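You operate a simulated robot arm through the tools that you are given. There is no shell and no other tool. Be economical: measure what you need, move in short steps, check, and stop when the job is done.

The job below is to be done with a simulated two-armed robot. You get a single attempt, and the scene is never put back.

## Task
Wind the grey stand up to L and put the handle from the press on it.
Fine: hold the stand with the other hand as you turn its knob; push the press slide back in. Where these are worked on the way, their far stop is far enough and under half their travel is too little: press slide.
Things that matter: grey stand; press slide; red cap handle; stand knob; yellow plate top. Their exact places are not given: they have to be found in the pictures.

The check looks at the end state, three seconds after you hand in, the way a careful person would. Anything else that was tipped, shoved, dropped, spilled or broken makes it a failure.

## Robot
Two 7-joint arms with three-finger grippers on one trunk, on a base that drives. Base frame: it is fixed to the floor where the robot stands at the start and does not move with it; the origin is under the middle of the robot, x ahead of it, y to its left, z up; the surface under the hand at the start is at about z = 880. Lengths are in mm, angles in rad, forces in N, time in s.
The left shoulder is at the start at [30, 154, 1037], the right one opposite. With the tool pointing down near the work surface each hand reaches from about 100 to 600 mm from the robot's upright axis, wherever it stands, measured 20 degrees to its own side. Places, roughly: press slide [500, 200, 900]; stand knob [500, -100, 900]; yellow plate top [500, -300, 1000]. Payload 2.69 kg a hand.
The tool frame of a hand sits at the grasp point between the pads (the TCP): z along the fingers, y along the line on which they close. The tips reach 29 mm beyond it. The gripper opens to 120 mm. The gripper's body begins 78 mm behind the TCP.
Orientation is told as [roll, pitch, yaw] about the base's x, y, z axes, in that order, counted from this pose: with the fingers straight down and closing along the base's y, the tool's x points along the base's -x, its y along +y and its z along -z.

## Interface
- The arms move only by the tool servo_tool. It takes "left_commands", "right_commands" or both (then of equal length, played together; a hand with none holds still); each is a list that holds one entry, the list of rows, each a list of 7 numbers: the shift along the tool's x, y, z in mm, then the turn, a rotation vector about the tool's x, y, z in rad, then the finger opening in mm, from 0 to 120. In form: [[[x, y, z, ax, ay, az, jaw], ...]]. A call has 1 to 12 rows; each row shifts and turns the commanded pose from where the row before left it, along the tool's axes as they then stand. A row lasts 0.2 s, in which the tool goes at most 50 mm and 0.15 rad; a call with a longer step from one row to the next is refused whole, and so is a gripper value outside its range. Where a pose cannot be reached the arm comes as near as it can. A force on the tool above 50 N (or 10 N above the force at the start of the call, whichever is more), or a blocked arm, ends the call early, and 0.2 s more pass. The fingers move at their own pace and stop on an object; they squeeze with about 26 N. The grip force told is the motor's: it shows also when the fingers shut on nothing. Time passes only in rows, and 0.2 s behind the last, so rows that do not move let the fingers close. The reply holds the time, the measured pose of the TCP, the force on the tool along the base axes, the opening and the grip force, in the units named above and with some noise, with the torque about the TCP (base axes, N m) and any sound that the robot's microphone picked up, and new pictures: "views" is both (left out), scene, wrist or none (wrist: the cameras of the hands that moved).
- Cameras (640 x 400 px; columns grow to the right, rows downward): "scene" is now at [137.1, 0.9, 1223.5]; the picture's right is [0.02, -1.00, 0.00], its down [-0.22, -0.00, -0.98] and it looks along [0.98, 0.02, -0.22] (base axes); focal length 214 px, centre (320, 200). "left" rides on the left gripper at [63, 0, -104] in its tool frame; the picture's right is [0.00, 1.00, 0.00], its down [-0.83, 0.00, -0.56] and it looks along [-0.56, 0.00, 0.83] (tool axes); focal length 275 px, centre (320, 200). "right" rides on the right gripper at [63, 0, -104] in its tool frame; the picture's right is [0.01, 1.00, 0.00], its down [-0.83, 0.00, -0.56] and it looks along [-0.56, 0.00, 0.83] (tool axes); focal length 275 px, centre (320, 200).
- move_column(by): slides the trunk up (or, below 0, down) by that many mm; the arms and the scene camera ride with it, the base frame stays. It gives what a move gives, with no picture.
- drive_base(legs): drives the robot by 1 to 6 legs, each [ahead, left, turn to the left] in mm, mm and rad, along the robot's own axes; the way and the turn of a leg run together, so that a leg with both is an arc; at most 1500 mm and 3.142 rad a leg. The arms and the cameras ride along, it lands a little off, and it stops where it bumps. It gives what a move gives, and a new picture of the scene camera.
- head_to(pan, tilt): turns the head with the scene camera to pan (to the left, within 1.396 rad either way) and tilt (down, from -0.506 to 1.204), counted from straight ahead of the robot. It gives what a move gives, and a new picture of the scene camera.
- locate(camera, pixels): there is no depth. For up to 12 entries [column, row, z] of the newest picture of that camera ("zoom" is the newest enlarged one), the place [x, y] in the base frame at which the ray of that pixel passes the height z, good to about 2 mm. No time passes.
- close_up(camera, box): a new picture of the part [left, top, right, bottom] of that camera's present view, enlarged. No time passes.
- finish_job(): hands the job in; it is judged then, once.

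Go step by step. Measure first, check grasps and placings, and put right what went wrong. The budget is 80 turns and 260 pictures, counting those below and the enlarged ones. Unless the task says otherwise, let go and move clear before handing in, and close with one line.

The tools are called after "Emit:" as name(argument=value, ...) on one line, values as JSON. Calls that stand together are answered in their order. servo_tool: Moves the arms, as the interface text tells. Its arguments: {"type":"object","properties":{"left_commands":{"type":"array"},"right_commands":{"type":"array"},"views":{"type":"string","enum":["both","scene","wrist","none"]}},"required":[]} The other tools are called the same way: move_column (by) slides the trunk up or down; drive_base (legs) drives the base; head_to (pan, tilt) turns the head that bears the scene camera; locate (camera, pixels) gives the place at which the rays of pixels pass given heights; close_up (camera, box) takes an enlarged picture of a part of a camera's view; finish_job () hands the job in.

At the start:

```text
time: 0.0
left_position: [430.8, 183.6, 1000.3]
left_ee_rot: [0.001, -0.001, -0.001]
left_wrist_force: [0.4, -0.2, -0.3]
left_wrist_torque: [-0.02, 0.01, 0.02]
left_opening: 120.0
left_gripper_force: 0.1
right_position: [316.7, -132.5, 1187.3]
right_ee_rot: [0.0, -0.001, -0.001]
right_wrist_force: [0.1, -0.7, -0.6]
right_wrist_torque: [-0.01, -0.01, -0.01]
right_opening: 119.8
right_gripper_force: 0.0
trunk travel left (down, up): [-401.0, 37.0]
robot x, y, heading: [-1.9, -0.0, -0.003]
head pan, tilt: [0.016, 0.218]
```

scene: 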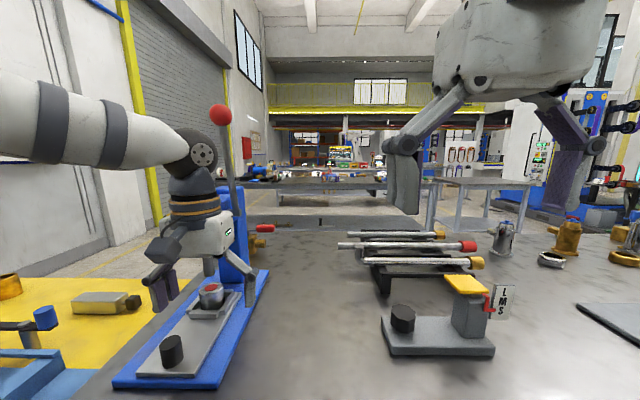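
right: 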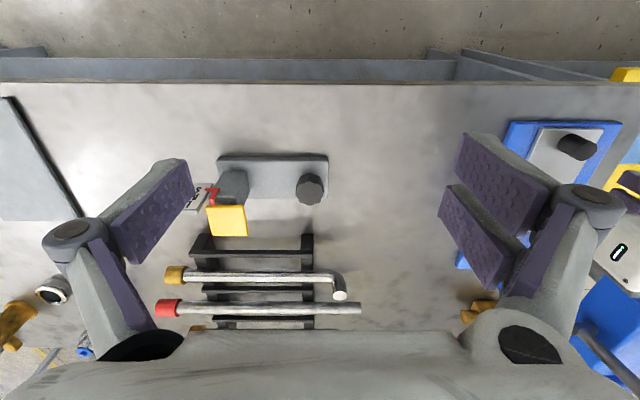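
left: 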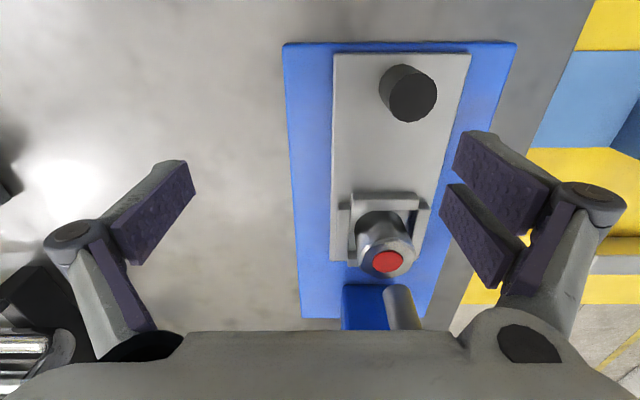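

The left wrist picture shows the press slide, with a black knob (407,92) and a red-capped silver piece (385,255). The scene shows the stand with an L/M/S scale (502,300). I'll take close-ups first.

Emit:
close_up(camera="scene", box=[370, 260, 530, 360])

Emit:
close_up(camera="scene", box=[100, 180, 340, 400])

Emit:
close_up(camera="left", box=[280, 30, 520, 340])

Emit:
close_up(camera="right", box=[150, 140, 370, 340])

```text
4.00 times, centred on (450, 310) of scene
```

zoom: 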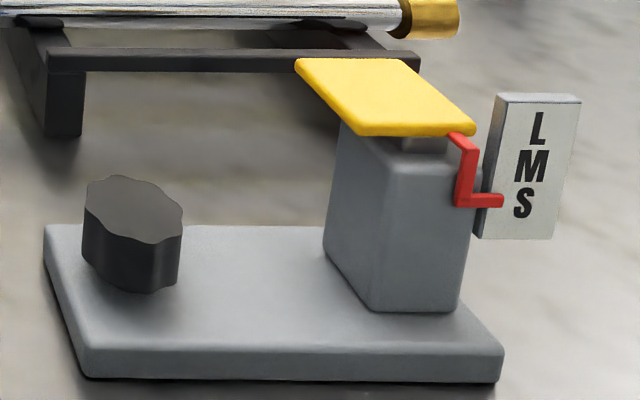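

```text
1.82 times, centred on (220, 290) of scene
```

zoom: 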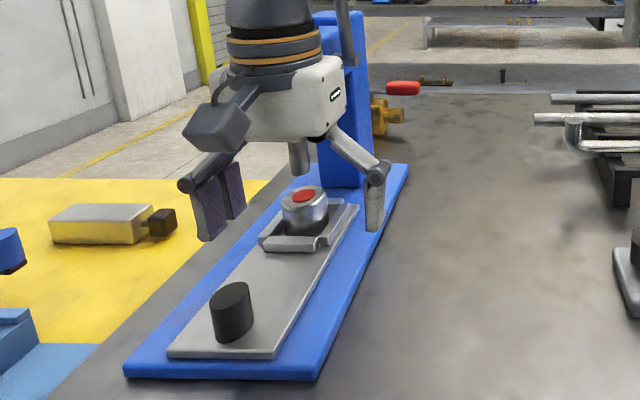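

```text
1.29 times, centred on (400, 185) of left
```

zoom: 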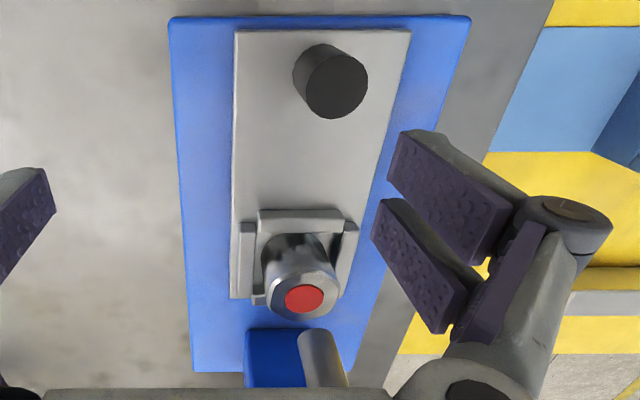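

```text
2.00 times, centred on (260, 240) of right
```

zoom: 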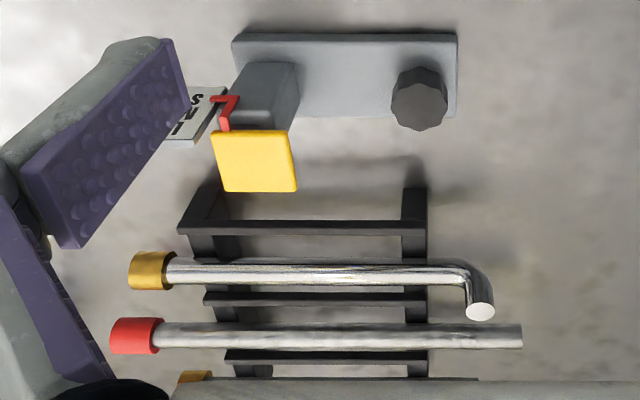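

The press slide seems to run along x, with the knob nearer and the nest under the ram. I'll measure the key places.

Emit:
locate(camera="left", pixels=[[411, 94, 940], [400, 70, 905], [385, 262, 940], [380, 225, 915], [336, 55, 900], [470, 55, 900], [332, 260, 900], [420, 262, 900], [284, 45, 890], [516, 45, 890], [301, 316, 890], [402, 300, 1000]])

Emit:
locate(camera="right", pixels=[[312, 188, 930], [219, 157, 900], [327, 157, 900], [327, 196, 900], [210, 207, 980], [246, 207, 980], [210, 235, 980], [247, 235, 980], [200, 195, 940]])

Emit:
head_to(pan=0.2, tilt=0.7)

```text
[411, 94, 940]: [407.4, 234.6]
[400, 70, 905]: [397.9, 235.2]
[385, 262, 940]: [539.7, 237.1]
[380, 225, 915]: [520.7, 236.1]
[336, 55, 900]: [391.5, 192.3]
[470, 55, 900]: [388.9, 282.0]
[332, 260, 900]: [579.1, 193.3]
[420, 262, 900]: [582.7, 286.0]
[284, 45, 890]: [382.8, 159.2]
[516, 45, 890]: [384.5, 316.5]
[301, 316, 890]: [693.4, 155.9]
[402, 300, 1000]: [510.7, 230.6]
```

```text
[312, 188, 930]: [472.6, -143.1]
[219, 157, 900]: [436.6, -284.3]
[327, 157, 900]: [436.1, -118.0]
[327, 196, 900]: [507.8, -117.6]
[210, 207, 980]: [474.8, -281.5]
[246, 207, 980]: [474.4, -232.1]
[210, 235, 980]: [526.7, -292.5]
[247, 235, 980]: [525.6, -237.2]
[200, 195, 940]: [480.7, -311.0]
```

```text
time: 0.9
left_position: [431.5, 182.4, 999.2]
left_ee_rot: [-0.001, 0.002, 0.001]
left_wrist_force: [0.2, -0.1, 0.6]
left_wrist_torque: [-0.02, -0.01, 0.02]
left_opening: 120.1
left_gripper_force: 0.1
right_position: [317.7, -131.8, 1187.0]
right_ee_rot: [0.0, 0.0, 0.001]
right_wrist_force: [-0.3, 0.8, -0.1]
right_wrist_torque: [0.02, -0.01, -0.02]
right_opening: 120.2
right_gripper_force: 0.0
trunk travel left (down, up): [-401.0, 37.0]
robot x, y, heading: [-0.1, 0.5, -0.001]
head pan, tilt: [0.201, 0.7]
```

scene: 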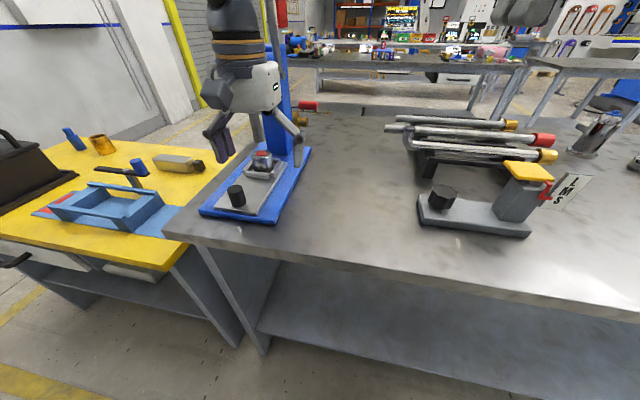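

Slide knob is near (400,235) and the handle near (535,237). I'll look closer to judge where the ram is relative to the nest.

Emit:
close_up(camera="scene", box=[180, 80, 340, 230])

Emit:
servo_tool(left_commands=[[[40, 0, 0, 0, 0, 0, 120], [40, 0, 0, 0, 0, 0, 120], [40, 0, 0, 0, 0, 0, 120], [40, 0, 0, 0, 0, 0, 120], [20, 0, 0, 0, 0, 0, 120]]])

```text
2.67 times, centred on (260, 155) of scene
```

zoom: 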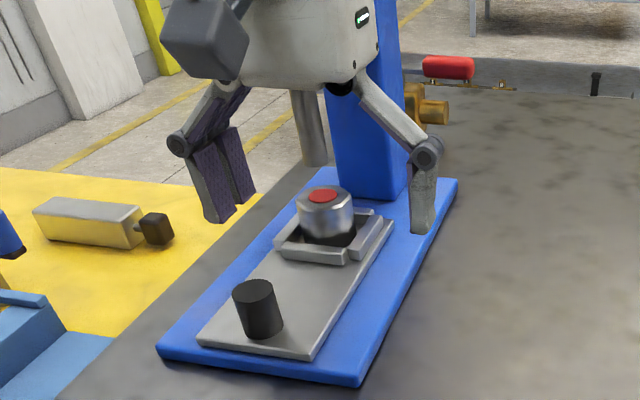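

```text
time: 2.1
left_position: [248.7, 181.6, 1000.2]
left_ee_rot: [0.001, 0.001, 0.0]
left_wrist_force: [-1.5, 0.0, 0.6]
left_wrist_torque: [0.02, -0.02, -0.03]
left_opening: 120.0
left_gripper_force: 0.1
right_position: [317.6, -131.0, 1187.0]
right_ee_rot: [0.0, -0.001, 0.0]
right_wrist_force: [-0.1, -0.2, 0.8]
right_wrist_torque: [0.0, -0.03, 0.01]
right_opening: 120.0
right_gripper_force: 0.1
trunk travel left (down, up): [-401.0, 37.0]
robot x, y, heading: [-1.0, 0.6, -0.005]
head pan, tilt: [0.201, 0.7]
```

scene: 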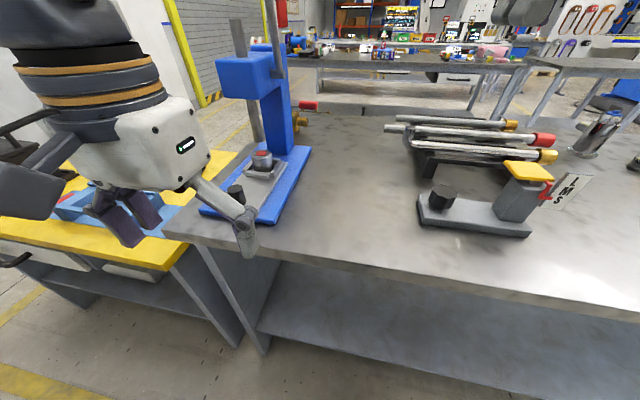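
left: 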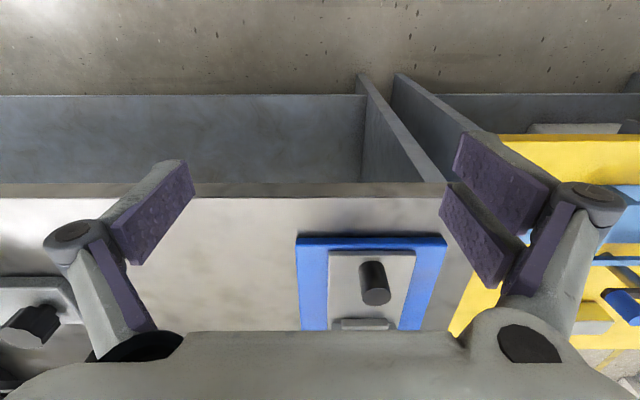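

Emit:
close_up(camera="scene", box=[190, 0, 350, 230])

Emit:
close_up(camera="scene", box=[220, 120, 320, 220])

Emit:
close_up(camera="left", box=[0, 220, 480, 340])

```text
1.74 times, centred on (270, 115) of scene
```

zoom: 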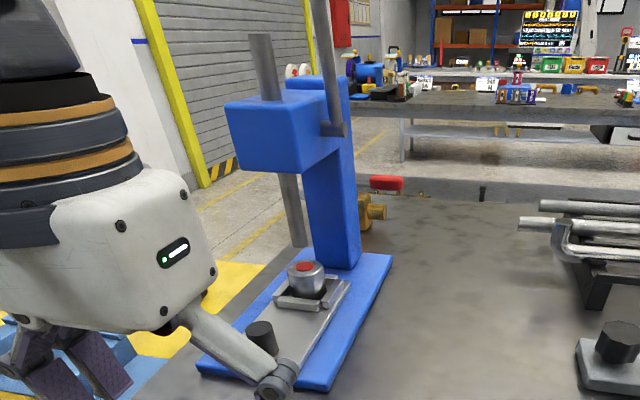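

```text
4.00 times, centred on (270, 170) of scene
```

zoom: 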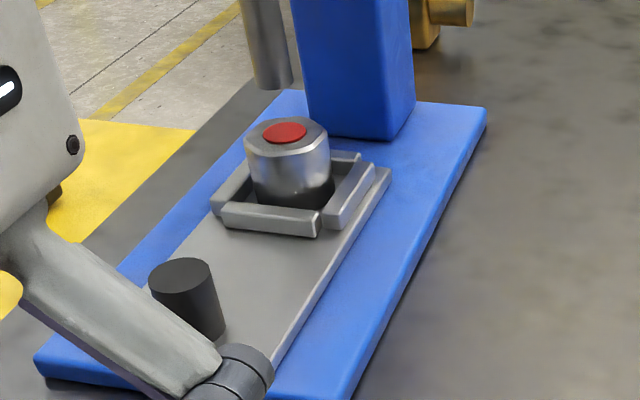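

```text
1.33 times, centred on (240, 280) of left
```

zoom: 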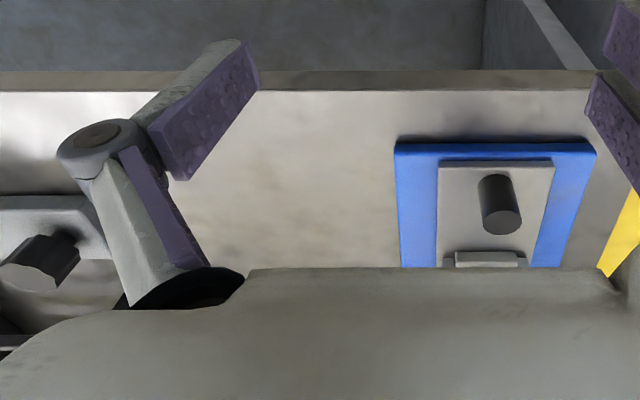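

Emit:
locate(camera="scene", pixels=[[287, 141, 900], [287, 141, 950], [287, 141, 1000], [287, 141, 1050], [298, 152, 890], [321, 154, 890], [291, 153, 930], [291, 153, 940], [291, 153, 950], [260, 207, 930], [263, 203, 905]])

Emit:
locate(camera="zoom", pixels=[[502, 232, 930], [502, 232, 940]])

```text
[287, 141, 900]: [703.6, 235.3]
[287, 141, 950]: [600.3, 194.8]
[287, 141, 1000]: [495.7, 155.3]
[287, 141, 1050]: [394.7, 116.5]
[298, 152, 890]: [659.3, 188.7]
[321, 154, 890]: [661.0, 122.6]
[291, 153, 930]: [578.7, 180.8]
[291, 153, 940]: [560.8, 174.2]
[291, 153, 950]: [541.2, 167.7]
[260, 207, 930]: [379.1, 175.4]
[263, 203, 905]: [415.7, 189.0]
```

```text
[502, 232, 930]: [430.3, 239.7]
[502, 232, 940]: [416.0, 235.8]
```

Emit:
locate(camera="scene", pixels=[[257, 141, 900], [257, 141, 950], [257, 141, 975], [257, 141, 1000], [261, 153, 930], [261, 153, 945], [261, 153, 960], [236, 187, 930], [236, 187, 945], [273, 154, 890], [293, 155, 890]])

Emit:
locate(camera="left", pixels=[[376, 298, 930], [376, 298, 945], [371, 264, 905], [335, 333, 905], [386, 333, 905], [328, 252, 900], [415, 252, 900], [350, 188, 880]])

```text
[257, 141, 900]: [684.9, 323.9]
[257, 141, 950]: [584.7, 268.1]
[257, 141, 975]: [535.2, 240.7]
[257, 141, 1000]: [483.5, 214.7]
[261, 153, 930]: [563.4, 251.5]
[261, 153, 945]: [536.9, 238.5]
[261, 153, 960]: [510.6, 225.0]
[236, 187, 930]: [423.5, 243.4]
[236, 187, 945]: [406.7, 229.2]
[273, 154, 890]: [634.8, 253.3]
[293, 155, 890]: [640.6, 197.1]
```

```text
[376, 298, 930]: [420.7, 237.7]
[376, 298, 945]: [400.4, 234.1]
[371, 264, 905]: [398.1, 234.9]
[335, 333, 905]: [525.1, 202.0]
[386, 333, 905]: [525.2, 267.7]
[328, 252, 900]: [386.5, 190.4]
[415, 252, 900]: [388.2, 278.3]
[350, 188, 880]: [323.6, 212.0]
```

The ram end (257,141) lies at about (535,238,975), right above the handle, so the slide is in and has to be pulled out first. Before that I'll examine the stand.

Emit:
head_to(pan=-0.35, tilt=0.6)

Emit:
close_up(camera="scene", box=[220, 120, 400, 240])

```text
time: 3.1
left_position: [250.0, 183.6, 1000.5]
left_ee_rot: [-0.001, 0.0, 0.001]
left_wrist_force: [0.4, 0.0, 1.0]
left_wrist_torque: [0.01, -0.02, 0.06]
left_opening: 119.7
left_gripper_force: 0.1
right_position: [317.7, -130.3, 1187.6]
right_ee_rot: [0.001, 0.0, 0.0]
right_wrist_force: [0.0, 0.7, -0.5]
right_wrist_torque: [0.01, 0.02, 0.01]
right_opening: 120.3
right_gripper_force: 0.2
trunk travel left (down, up): [-401.0, 37.0]
robot x, y, heading: [1.4, 0.5, 0.003]
head pan, tilt: [-0.351, 0.6]
```

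scene: 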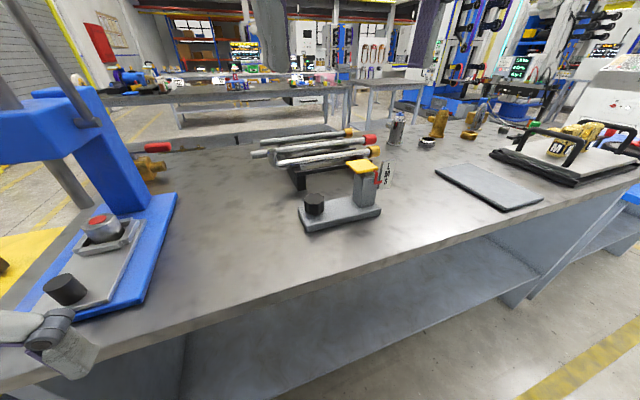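

```text
3.33 times, centred on (310, 180) of scene
```

zoom: 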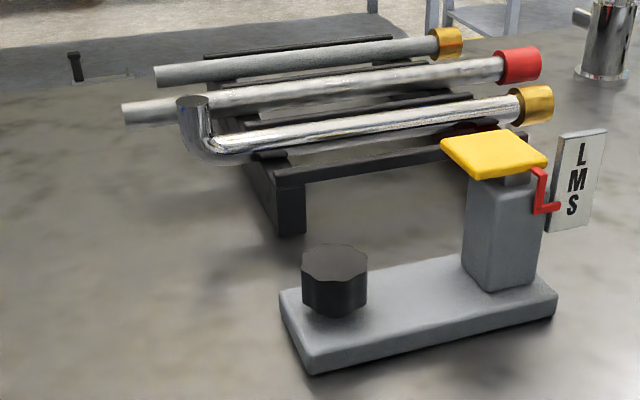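

Emit:
locate(camera="zoom", pixels=[[311, 375, 880], [556, 318, 880], [308, 352, 900], [556, 297, 900], [280, 290, 900], [335, 318, 900], [335, 262, 930], [335, 262, 940], [484, 290, 900], [541, 280, 900], [548, 214, 940], [571, 228, 930]])

Emit:
locate(camera="right", pixels=[[326, 158, 900], [326, 158, 905], [219, 157, 905], [312, 190, 940], [312, 190, 935]])

```text
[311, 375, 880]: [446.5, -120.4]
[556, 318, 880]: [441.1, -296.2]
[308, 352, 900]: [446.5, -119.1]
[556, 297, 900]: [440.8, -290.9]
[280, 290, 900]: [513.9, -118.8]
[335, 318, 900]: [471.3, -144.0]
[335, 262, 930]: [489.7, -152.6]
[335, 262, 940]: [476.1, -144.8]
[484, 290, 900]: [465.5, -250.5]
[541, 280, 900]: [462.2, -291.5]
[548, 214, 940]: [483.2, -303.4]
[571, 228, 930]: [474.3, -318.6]
```

```text
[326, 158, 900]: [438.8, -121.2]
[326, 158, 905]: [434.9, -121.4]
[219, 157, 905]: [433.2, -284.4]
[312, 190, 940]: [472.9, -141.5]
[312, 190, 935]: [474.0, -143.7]
```

Emit:
locate(camera="zoom", pixels=[[278, 235, 880], [306, 232, 880], [290, 185, 920], [210, 155, 960], [362, 270, 940], [304, 270, 940], [335, 245, 940], [335, 282, 940]])

Emit:
servo_tool(right_commands=[[[0, 0, 0, 0, 0, 0, 80], [-40, 0, 0, 0, 0, 0, 80], [-40, 0, 0, 0, 0, 0, 80], [-40, 0, 0, 0, 0, 0, 80], [-38, 0, 0, 0, 0, 0, 80], [0, -12, 50, 0, 0, 0, 80], [0, 0, 50, 0, 0, 0, 80], [0, 0, 40, 0, 0, 0, 80]]])

```text
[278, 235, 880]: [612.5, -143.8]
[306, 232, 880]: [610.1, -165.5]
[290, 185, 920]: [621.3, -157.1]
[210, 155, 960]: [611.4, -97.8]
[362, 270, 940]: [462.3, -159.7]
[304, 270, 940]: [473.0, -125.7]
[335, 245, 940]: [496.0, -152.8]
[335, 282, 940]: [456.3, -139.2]
```

```text
refused: row 6 steps farther than a row can; nothing moved
```

The stand base spans x 441–514 and y −119…−290, with its top at about 900. The knob is near (475,−144,940), and the rack is at x>600. I'll bring the right hand above the knob.

Emit:
servo_tool(right_commands=[[[0, 0, 0, 0, 0, 0, 80], [-40, 0, 0, 0, 0, 0, 80], [-40, 0, 0, 0, 0, 0, 80], [-40, 0, 0, 0, 0, 0, 80], [-38, 0, 0, 0, 0, 0, 80], [0, -13, 40, 0, 0, 0, 80], [0, 0, 45, 0, 0, 0, 80], [0, 0, 45, 0, 0, 0, 80]]])

Emit:
close_up(camera="right", box=[160, 100, 480, 300])

```text
time: 4.9
left_position: [249.0, 183.8, 999.6]
left_ee_rot: [0.0, -0.001, 0.001]
left_wrist_force: [0.8, -0.2, 0.1]
left_wrist_torque: [-0.01, 0.02, 0.04]
left_opening: 119.9
left_gripper_force: 0.2
right_position: [430.2, -147.7, 1052.3]
right_ee_rot: [0.001, -0.002, 0.0]
right_wrist_force: [0.4, 0.1, 0.5]
right_wrist_torque: [0.03, 0.03, -0.02]
right_opening: 79.8
right_gripper_force: 0.0
right hand out of reach, approached as far as the arm can: row 4, 5
trunk travel left (down, up): [-401.0, 37.0]
robot x, y, heading: [1.2, -0.4, -0.001]
head pan, tilt: [-0.351, 0.6]
```

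scene: 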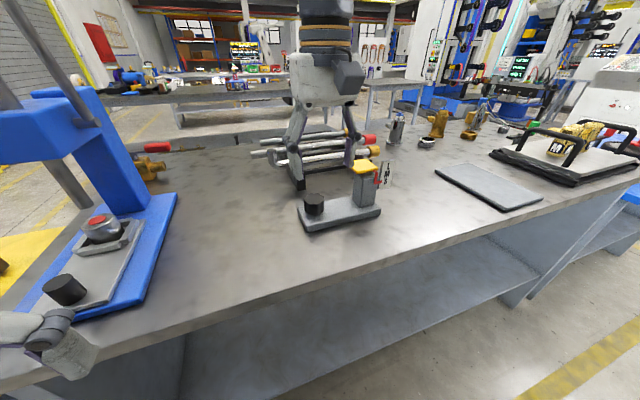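
right: 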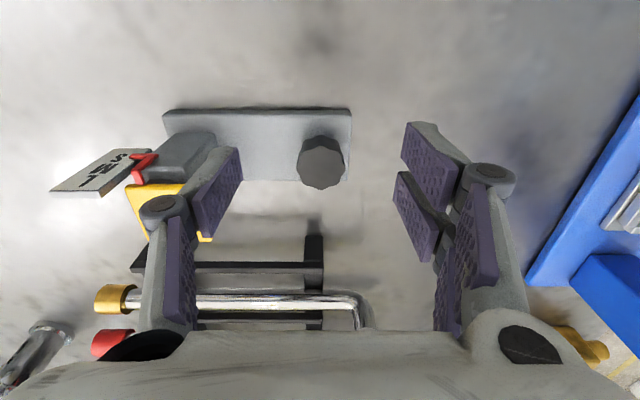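

```text
2.00 times, centred on (320, 200) of right
```

zoom: 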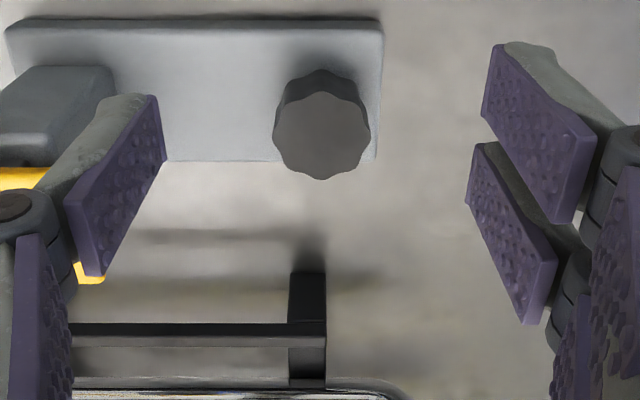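

Emit:
locate(camera="zoom", pixels=[[322, 135, 940], [322, 135, 935], [273, 135, 940], [370, 135, 940], [322, 92, 940], [322, 178, 940], [384, 18, 900], [5, 25, 900], [376, 160, 900], [65, 170, 960]])

```text
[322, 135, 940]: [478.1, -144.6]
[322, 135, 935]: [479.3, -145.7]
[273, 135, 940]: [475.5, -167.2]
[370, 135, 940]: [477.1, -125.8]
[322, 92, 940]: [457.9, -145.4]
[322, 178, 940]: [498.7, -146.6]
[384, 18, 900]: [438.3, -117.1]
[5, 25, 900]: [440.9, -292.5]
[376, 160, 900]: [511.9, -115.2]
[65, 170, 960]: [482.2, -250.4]
```

The knob centre is (478,−146) and about 41 mm across. The left hand will hold the left end of the base from the left, tilted 45° and closing along x, so I start by turning it in place.

Emit:
servo_tool(left_commands=[[[0, 0, 0, 0, 0, 0.143, 100], [0, 0, 0, 0, 0, 0.143, 100], [0, 0, 0, 0, 0, 0.143, 100], [0, 0, 0, 0, 0, 0.143, 100], [0, 0, 0, 0, 0, 0.143, 100], [0, 0, 0, 0, 0, 0.143, 100], [0, 0, 0, 0, 0, 0.143, 100], [0, 0, 0, 0, 0, 0.143, 100], [0, 0, 0, 0, 0, 0.143, 100], [0, 0, 0, 0, 0, 0.143, 100], [0, 0, 0, 0, 0, 0.141, 100]]], views="none")

Emit:
servo_tool(left_commands=[[[0, 0, 0, 0, -0.131, 0, 100], [0, 0, 0, 0, -0.131, 0, 100], [0, 0, 0, 0, -0.131, 0, 100], [0, 0, 0, 0, -0.131, 0, 100], [0, 0, 0, 0, -0.131, 0, 100], [0, 0, 0, 0, -0.131, 0, 100]]], views="scene")

```text
time: 7.3
left_position: [249.8, 182.0, 1000.9]
left_ee_rot: [-0.001, 0.0, -1.571]
left_wrist_force: [-0.2, -0.1, -0.7]
left_wrist_torque: [0.04, 0.03, -0.05]
left_opening: 99.8
left_gripper_force: 0.2
right_position: [430.4, -146.7, 1049.9]
right_ee_rot: [0.001, -0.001, 0.001]
right_wrist_force: [-0.7, 0.8, 1.1]
right_wrist_torque: [-0.02, 0.01, 0.02]
right_opening: 79.8
right_gripper_force: 0.0
trunk travel left (down, up): [-401.0, 37.0]
robot x, y, heading: [-3.3, 3.3, -0.003]
head pan, tilt: [-0.351, 0.6]
```

```text
time: 8.7
left_position: [251.0, 181.5, 1000.0]
left_ee_rot: [0.0, -0.789, -1.572]
left_wrist_force: [-0.2, -0.8, -0.2]
left_wrist_torque: [-0.02, 0.0, 0.02]
left_opening: 100.1
left_gripper_force: 0.1
right_position: [429.5, -147.6, 1052.3]
right_ee_rot: [0.001, -0.001, -0.001]
right_wrist_force: [-0.4, 0.5, 0.4]
right_wrist_torque: [0.0, -0.01, 0.0]
right_opening: 80.1
right_gripper_force: 0.0
trunk travel left (down, up): [-401.0, 37.0]
robot x, y, heading: [-2.2, 0.2, -0.001]
head pan, tilt: [-0.351, 0.6]
```

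scene: 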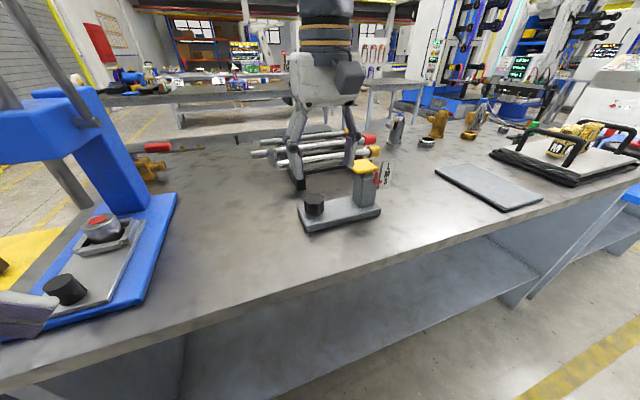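

Emit:
servo_tool(left_commands=[[[-31.4, 0, 31.4, 0, 0, 0, 100], [-31.4, 0, 31.4, 0, 0, 0, 100], [-31.4, 0, 31.4, 0, 0, 0, 100], [-31.4, 0, 31.4, 0, 0, 0, 100], [-31.4, 0, 31.4, 0, 0, 0, 100], [0, 45, 0, 0, 0, 0, 100], [0, 45, 0, 0, 0, 0, 100], [0, 45, 0, 0, 0, 0, 100], [0, 45, 0, 0, 0, 0, 100], [0, 46, 0, 0, 0, 0, 100]]])

```text
time: 10.9
left_position: [476.3, -39.1, 1000.4]
left_ee_rot: [-0.002, -0.786, -1.57]
left_wrist_force: [-0.6, 0.0, 1.0]
left_wrist_torque: [0.0, 0.02, -0.02]
left_opening: 100.0
left_gripper_force: 0.1
right_position: [430.0, -147.6, 1052.4]
right_ee_rot: [-0.002, 0.0, 0.001]
right_wrist_force: [0.1, 0.8, 1.1]
right_wrist_torque: [-0.01, 0.03, 0.02]
right_opening: 80.0
right_gripper_force: 0.1
trunk travel left (down, up): [-401.0, 37.0]
robot x, y, heading: [3.1, -1.6, -0.002]
head pan, tilt: [-0.351, 0.6]
```

scene: 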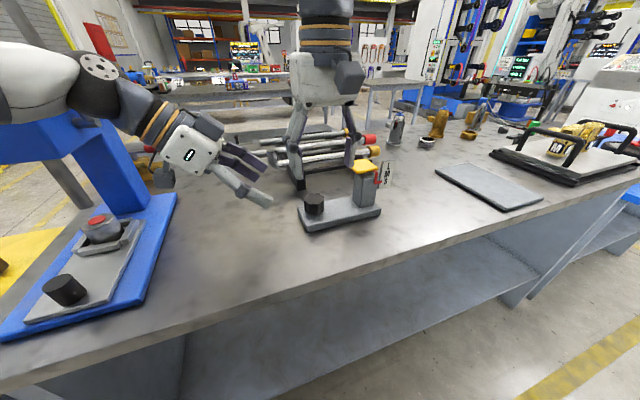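
left: 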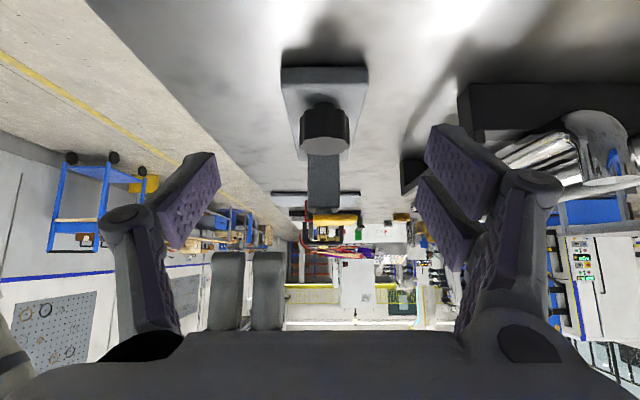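

Emit:
servo_tool(left_commands=[[[1, 0, 40, 0, 0, 0, 100], [1, 0, 40, 0, 0, 0, 100], [0, 0, 30, 0, 0, 0, 100], [0, 0, 9, 0, 0, 0, 100], [0, 0, 0, 0, 0, 0, 100]]])

Emit:
close_up(camera="scene", box=[220, 130, 400, 240])

```text
time: 12.1
left_position: [476.9, -122.5, 916.3]
left_ee_rot: [-0.001, -0.787, -1.569]
left_wrist_force: [-0.7, 0.1, -0.4]
left_wrist_torque: [0.04, 0.0, 0.01]
left_opening: 99.9
left_gripper_force: 0.0
right_position: [429.8, -148.1, 1051.4]
right_ee_rot: [0.001, -0.003, 0.002]
right_wrist_force: [0.4, -0.3, -1.1]
right_wrist_torque: [0.03, 0.0, -0.01]
right_opening: 80.2
right_gripper_force: 0.0
trunk travel left (down, up): [-401.0, 37.0]
robot x, y, heading: [1.2, 2.9, 0.003]
head pan, tilt: [-0.351, 0.6]
```

scene: 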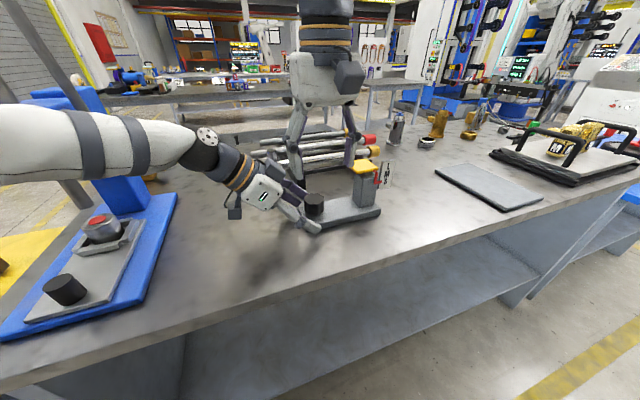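
left: 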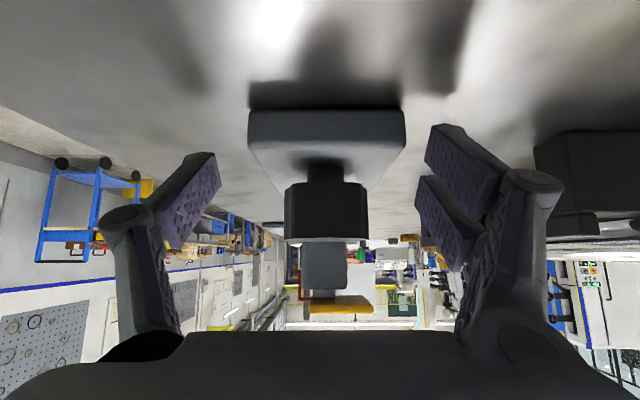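

```text
3.56 times, centred on (310, 185) of scene
```

zoom: 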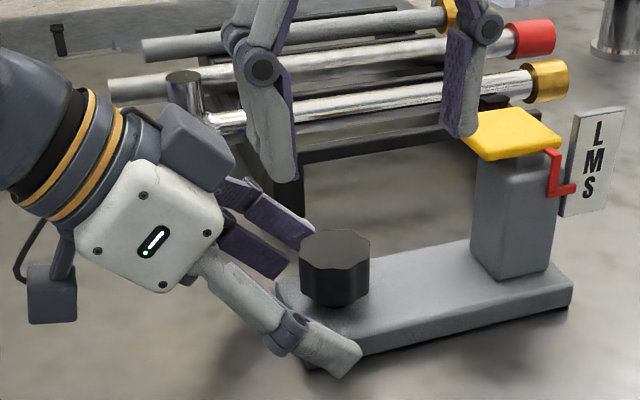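

The left fingers straddle the base end, so I close them on it.

Emit:
servo_tool(left_commands=[[[0, 0, 3, 0, 0, 0, 84], [0, 0, 0, 0, 0, 0, 78], [0, 0, 0, 0, 0, 0, 74], [0, 0, 0, 0, 0, 0, 70], [0, 0, 0, 0, 0, 0, 60], [0, 0, 0, 0, 0, 0, 60]]])

Emit:
close_up(camera="scene", box=[220, 130, 400, 240])

```text
time: 13.5
left_position: [477.1, -124.7, 914.5]
left_ee_rot: [-0.001, -0.788, -1.571]
left_wrist_force: [2.4, 1.7, 0.6]
left_wrist_torque: [0.08, -0.02, 0.19]
left_opening: 71.8
left_gripper_force: 26.5
right_position: [429.8, -147.3, 1052.4]
right_ee_rot: [0.0, -0.001, 0.001]
right_wrist_force: [-0.6, 0.6, 0.1]
right_wrist_torque: [0.04, 0.01, -0.02]
right_opening: 80.0
right_gripper_force: 0.0
trunk travel left (down, up): [-401.0, 37.0]
robot x, y, heading: [1.3, 2.4, -0.001]
head pan, tilt: [-0.351, 0.6]
```

scene: 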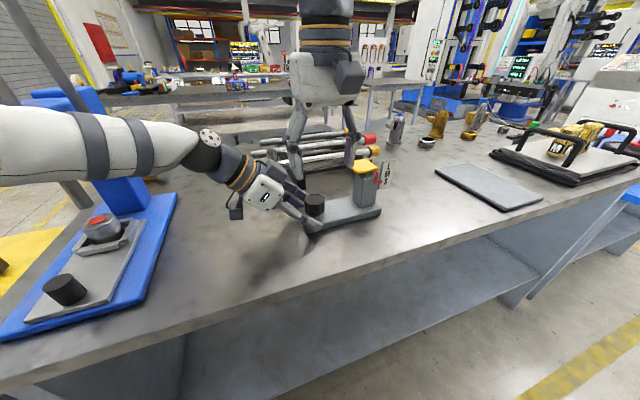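
left: 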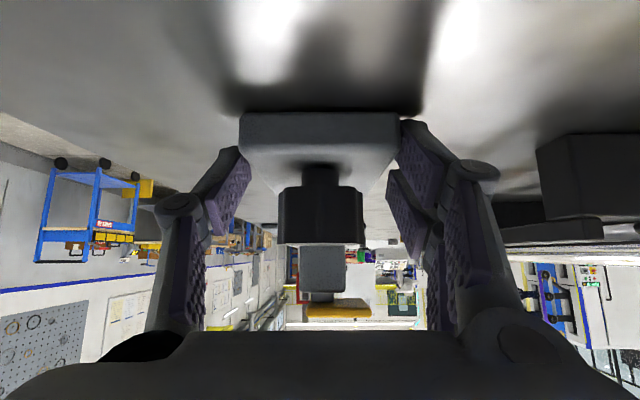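

```text
3.56 times, centred on (310, 185) of scene
```

zoom: 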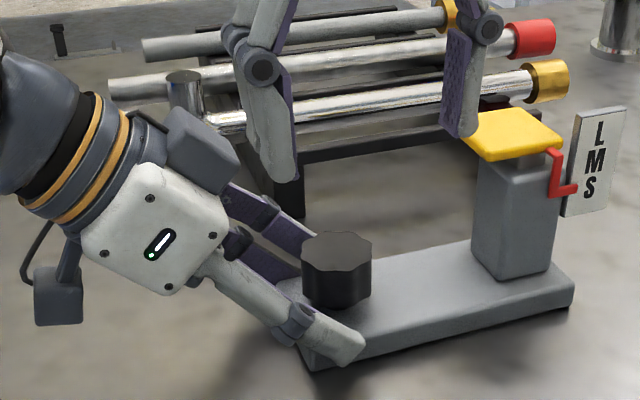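

The base is held (opening 71.8 at 26.5 N). I now turn the right hand to close along x, with its camera away from the left hand, and move it over the knob.

Emit:
servo_tool(right_commands=[[[0, 0, 0, 0, 0, -0.143, 56], [0, 0, 0, 0, 0, -0.143, 56], [0, 0, 0, 0, 0, -0.143, 56], [0, 0, 0, 0, 0, -0.143, 56], [0, 0, 0, 0, 0, -0.143, 56], [0, 0, 0, 0, 0, -0.143, 56], [0, 0, 0, 0, 0, -0.143, 56], [0, 0, 0, 0, 0, -0.143, 56], [0, 0, 0, 0, 0, -0.143, 56], [0, 0, 0, 0, 0, -0.143, 56], [0, 0, 0, 0, 0, -0.141, 56]]], views="wrist")

```text
time: 15.9
left_position: [475.9, -124.4, 913.7]
left_ee_rot: [0.001, -0.786, -1.572]
left_wrist_force: [2.2, 0.4, 3.4]
left_wrist_torque: [-0.06, 0.03, 0.21]
left_opening: 72.0
left_gripper_force: 26.4
right_position: [431.4, -146.1, 1051.4]
right_ee_rot: [0.0, 0.0, 1.576]
right_wrist_force: [0.7, 0.1, 0.9]
right_wrist_torque: [-0.02, 0.04, 0.05]
right_opening: 56.0
right_gripper_force: 0.0
trunk travel left (down, up): [-401.0, 37.0]
robot x, y, heading: [0.5, -4.0, 0.001]
head pan, tilt: [-0.351, 0.6]
```

right: 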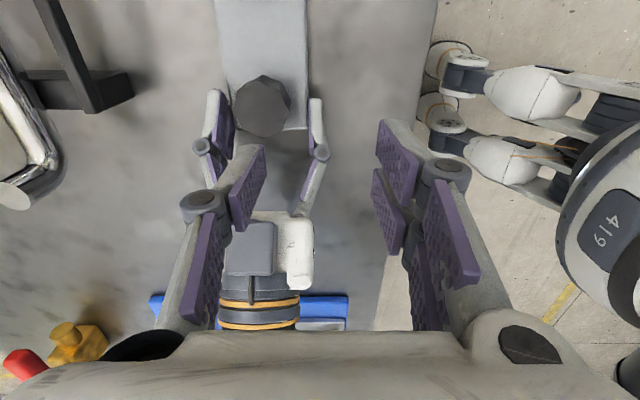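

Emit:
locate(camera="right", pixels=[[262, 106, 940], [233, 106, 940], [291, 106, 940], [262, 77, 940], [262, 136, 940]])

Emit:
servo_tool(right_commands=[[[0, -46, 0, 0, 0, 0, 56], [0, 0, 40, 0, 0, 0, 56], [0, 0, 20, 0, 0, 0, 56]]])

```text
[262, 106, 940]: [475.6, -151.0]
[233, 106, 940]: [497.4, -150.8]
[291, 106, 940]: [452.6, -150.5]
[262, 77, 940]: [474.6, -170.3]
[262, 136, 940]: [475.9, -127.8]
```

```text
time: 16.7
left_position: [475.6, -124.3, 914.1]
left_ee_rot: [0.002, -0.788, -1.571]
left_wrist_force: [-2.7, 0.1, 2.4]
left_wrist_torque: [-0.33, 0.41, -0.19]
left_opening: 72.0
left_gripper_force: 26.1
right_position: [477.7, -146.6, 991.9]
right_ee_rot: [-0.003, -0.001, 1.572]
right_wrist_force: [0.8, 0.5, 0.4]
right_wrist_torque: [0.0, 0.02, 0.01]
right_opening: 55.9
right_gripper_force: 0.1
trunk travel left (down, up): [-401.0, 37.0]
robot x, y, heading: [1.1, 2.6, -0.001]
head pan, tilt: [-0.351, 0.6]
```

scene: 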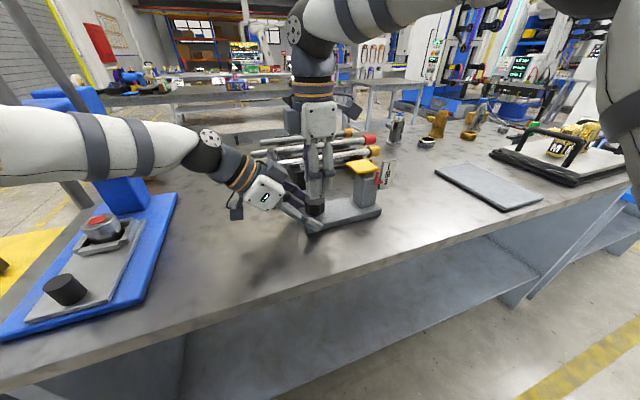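
right: 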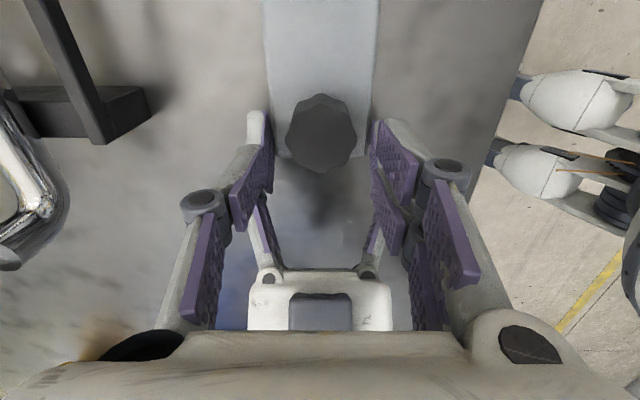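

Emit:
locate(camera="right", pixels=[[321, 133, 940], [286, 133, 940], [357, 133, 940], [321, 94, 940], [321, 173, 940]])

Emit:
close_up(camera="scene", box=[220, 80, 420, 240])

```text
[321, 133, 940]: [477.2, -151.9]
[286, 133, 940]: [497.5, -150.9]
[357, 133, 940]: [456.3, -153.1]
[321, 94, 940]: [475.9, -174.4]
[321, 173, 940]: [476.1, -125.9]
```

```text
2.50 times, centred on (320, 160) of scene
```

zoom: 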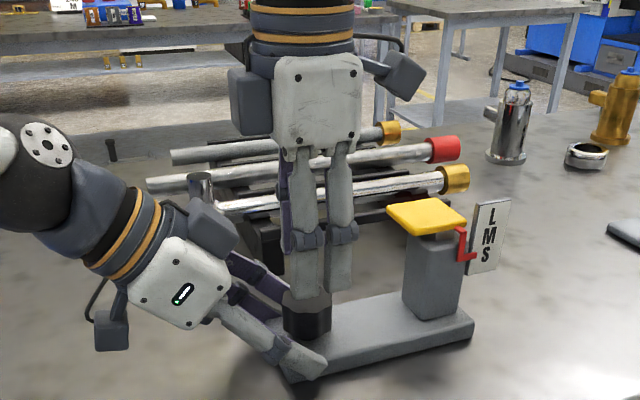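

At this yaw the right hand's dark cube (250,105) would come near the left hand. So I'll use yaw 0.35…−1.2 for the strokes and rotate back to 0.35 before descending.

Emit:
servo_tool(right_commands=[[[0, 0, 0, 0, 0, 0.136, 56], [0, 0, 0, 0, 0, 0.136, 56], [0, 0, 0, 0, 0, 0.136, 56], [0, 0, 0, 0, 0, 0.136, 56], [0, 0, 0, 0, 0, 0.136, 56], [0, 0, 0, 0, 0, 0.136, 56], [0, 0, 0, 0, 0, 0.136, 56], [0, 0, 0, 0, 0, 0.136, 56], [0, 0, 0, 0, 0, 0.136, 56], [0, 0, 20, 0, 0, 0, 56], [0, 0, 0, 0, 0, 0, 56]]])

Emit:
close_up(camera="scene", box=[220, 80, 420, 240])

```text
time: 19.1
left_position: [477.4, -123.9, 913.7]
left_ee_rot: [0.002, -0.787, -1.571]
left_wrist_force: [-1.2, -0.2, 0.6]
left_wrist_torque: [0.04, 0.3, -0.09]
left_opening: 71.8
left_gripper_force: 26.3
right_position: [475.9, -146.1, 971.8]
right_ee_rot: [0.0, -0.002, 0.348]
right_wrist_force: [-0.2, -0.3, -0.7]
right_wrist_torque: [-0.01, 0.01, -0.02]
right_opening: 56.0
right_gripper_force: 0.0
trunk travel left (down, up): [-401.0, 37.0]
robot x, y, heading: [0.6, -0.3, 0.001]
head pan, tilt: [-0.351, 0.6]
```

scene: 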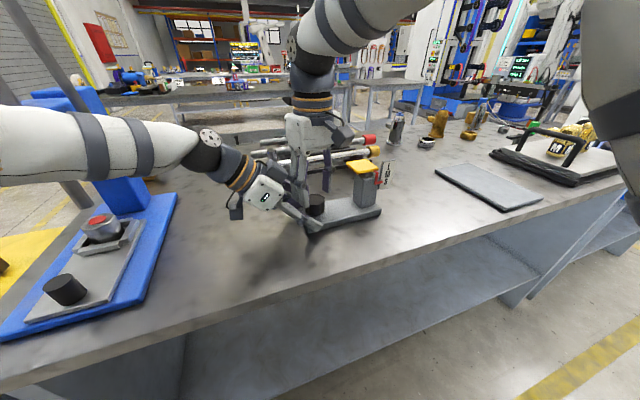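
right: 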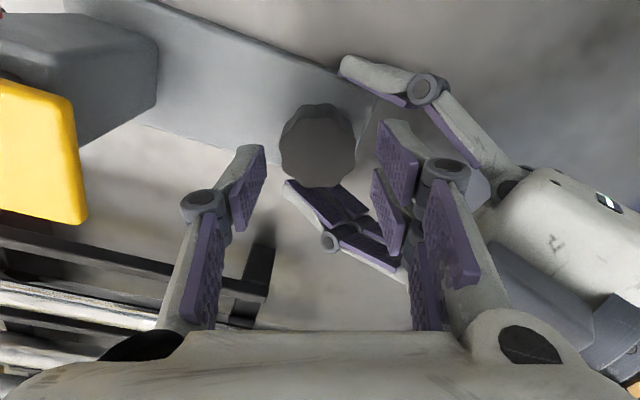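

```text
2.50 times, centred on (320, 160) of scene
```

zoom: 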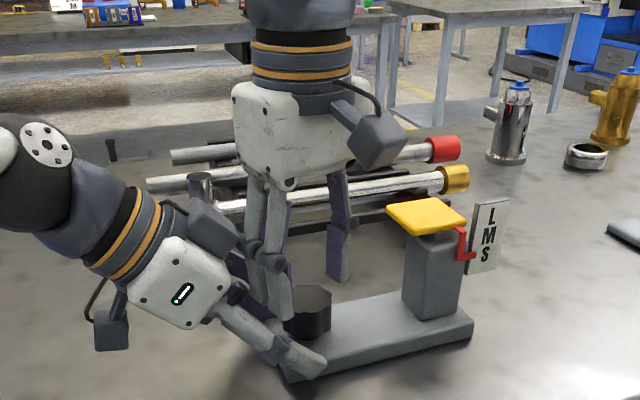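

I'll go to yaw −0.3, descend, and grip the knob.

Emit:
servo_tool(right_commands=[[[0, 0, 0, 0, 0, 0.13, 56], [0, 0, 0, 0, 0, 0.13, 56], [0, 0, 0, 0, 0, 0.13, 56], [0, 0, 0, 0, 0, 0.13, 56], [0, 0, 0, 0, 0, 0.13, 56], [0, 0, 12, 0, 0, 0, 56], [0, 0, 11, 0, 0, 0, 56], [0, 0, 0, 0, 0, 0, 46], [0, 0, 0, 0, 0, 0, 30], [0, 0, 0, 0, 0, 0, 30]]])

Emit:
close_up(camera="scene", box=[220, 80, 420, 240])

```text
time: 21.3
left_position: [477.8, -124.7, 913.9]
left_ee_rot: [0.0, -0.786, -1.571]
left_wrist_force: [-1.5, 5.8, 1.2]
left_wrist_torque: [-0.2, 0.09, -0.08]
left_opening: 71.7
left_gripper_force: 25.9
right_position: [476.1, -144.8, 948.5]
right_ee_rot: [0.001, -0.003, -0.304]
right_wrist_force: [-0.8, -6.6, 0.5]
right_wrist_torque: [-0.31, 0.13, -0.01]
right_opening: 40.4
right_gripper_force: 25.8
trunk travel left (down, up): [-401.0, 37.0]
robot x, y, heading: [-1.3, 0.8, 0.001]
head pan, tilt: [-0.351, 0.6]
```

scene: 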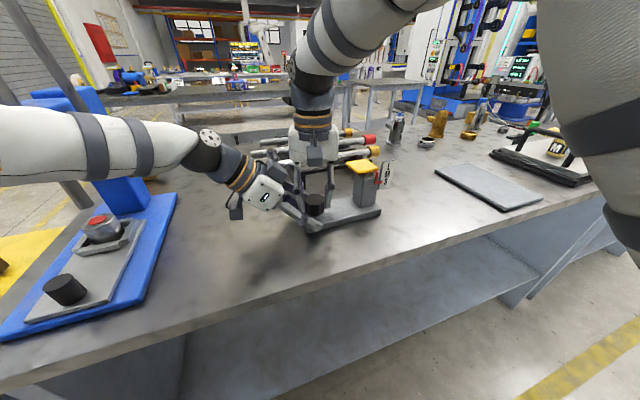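
right: 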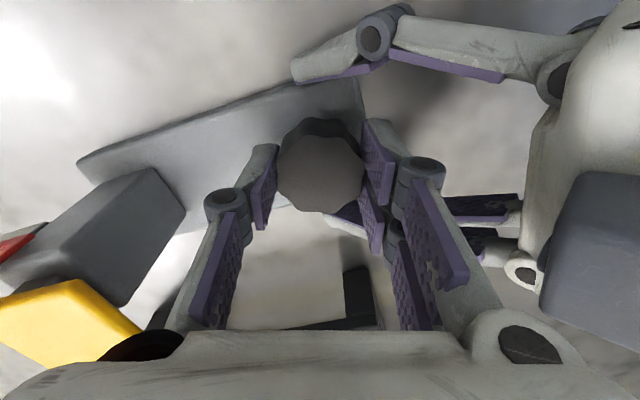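

```text
2.50 times, centred on (320, 160) of scene
```

zoom: 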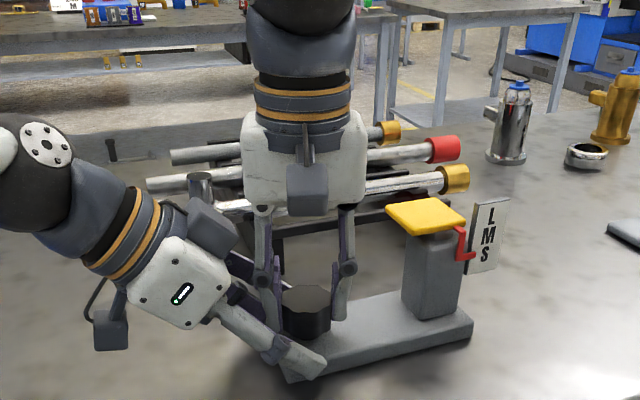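

The knob is gripped at 40.4 mm with a slight y load. I'll shift about 2 mm and turn a test stroke clockwise.

Emit:
servo_tool(right_commands=[[[0, -2, 0, 0, 0, 0, 30], [0, 0, 0, 0, 0, 0.13, 30], [0, 0, 0, 0, 0, 0.13, 30], [0, 0, 0, 0, 0, 0.13, 30], [0, 0, 0, 0, 0, 0.13, 30], [0, 0, 0, 0, 0, 0.13, 30]]])

Emit:
close_up(camera="scene", box=[220, 80, 420, 240])

```text
time: 22.7
left_position: [477.7, -124.4, 913.6]
left_ee_rot: [0.002, -0.787, -1.571]
left_wrist_force: [3.9, -5.0, -3.3]
left_wrist_torque: [-0.16, -0.3, -0.08]
left_opening: 73.0
left_gripper_force: 25.9
right_position: [475.1, -148.0, 948.6]
right_ee_rot: [0.0, 0.002, -0.957]
right_wrist_force: [-4.0, 5.9, 0.8]
right_wrist_torque: [0.45, 0.58, -0.01]
right_opening: 40.6
right_gripper_force: 26.2
trunk travel left (down, up): [-401.0, 37.0]
robot x, y, heading: [3.2, -1.2, -0.005]
head pan, tilt: [-0.351, 0.6]
```

scene: 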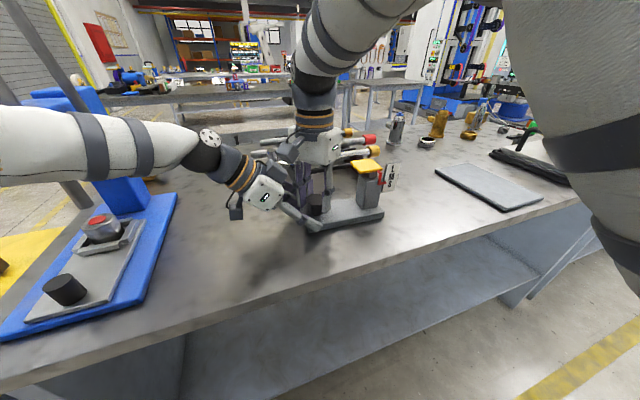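
right: 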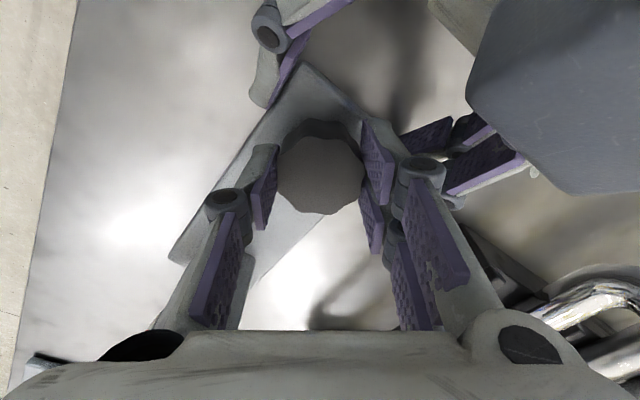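

```text
2.50 times, centred on (320, 160) of scene
```

zoom: 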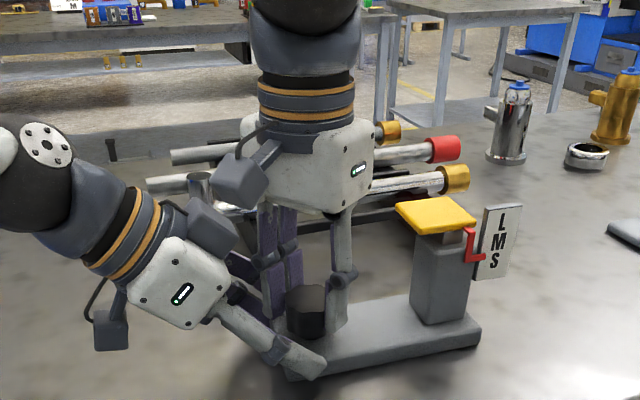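

Emit:
close_up(camera="scene", box=[330, 145, 410, 225])

```text
5.00 times, centred on (370, 185) of scene
```

zoom: 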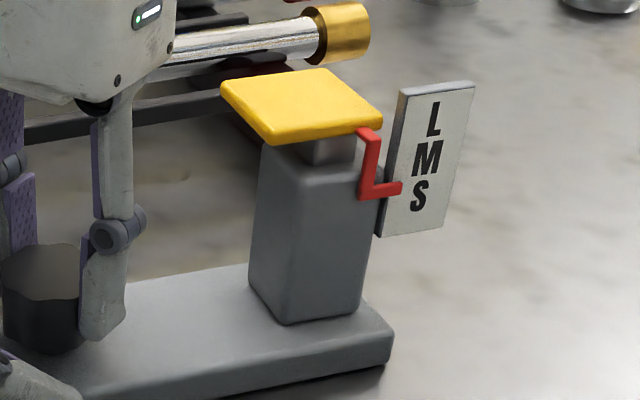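

Clockwise lifts the pointer: the arm (390,188) has moved up from S and the stem shows. The stand turned only a little in the left grip. I'll do another stroke of open, turn back, regrip and turn.

Emit:
servo_tool(right_commands=[[[0, 0, 0, 0, 0, 0, 50], [0, 0, 0, 0, 0, -0.15, 50], [0, 0, 0, 0, 0, -0.15, 50], [0, 0, 0, 0, 0, -0.15, 50], [0, 0, 0, 0, 0, -0.15, 50], [0, 0, 0, 0, 0, -0.13, 50], [0, 0, 0, 0, 0, 0, 30], [0, 0, 0, 0, 0, 0, 30], [0, 0, 0, 0, 0, 0.14, 30], [0, 0, 0, 0, 0, 0.14, 30], [0, 0, 0, 0, 0, 0.14, 30], [0, 0, 0, 0, 0, 0.14, 30]]], views="scene")

Emit:
close_up(camera="scene", box=[330, 145, 410, 225])

```text
time: 25.3
left_position: [476.9, -125.1, 913.3]
left_ee_rot: [0.001, -0.788, -1.566]
left_wrist_force: [10.0, -3.9, -6.6]
left_wrist_torque: [0.18, 0.46, -0.07]
left_opening: 73.2
left_gripper_force: 10.0
right_position: [475.3, -146.0, 947.9]
right_ee_rot: [0.004, 0.002, -0.783]
right_wrist_force: [-8.7, 1.7, 7.3]
right_wrist_torque: [-0.65, -0.44, 0.32]
right_opening: 40.2
right_gripper_force: 25.8
trunk travel left (down, up): [-401.0, 37.0]
robot x, y, heading: [-0.3, 2.8, 0.0]
head pan, tilt: [-0.351, 0.6]
```

scene: 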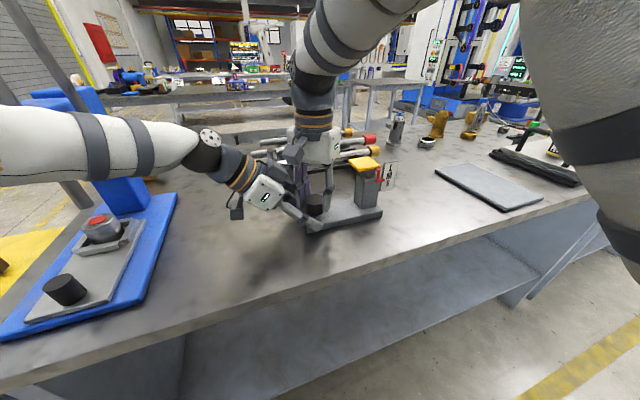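

```text
5.00 times, centred on (370, 185) of scene
```

zoom: 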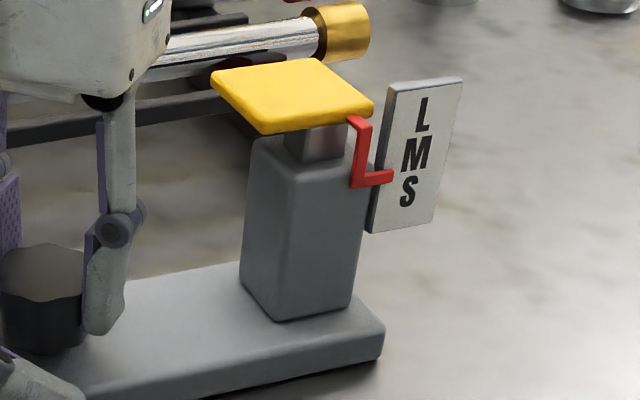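

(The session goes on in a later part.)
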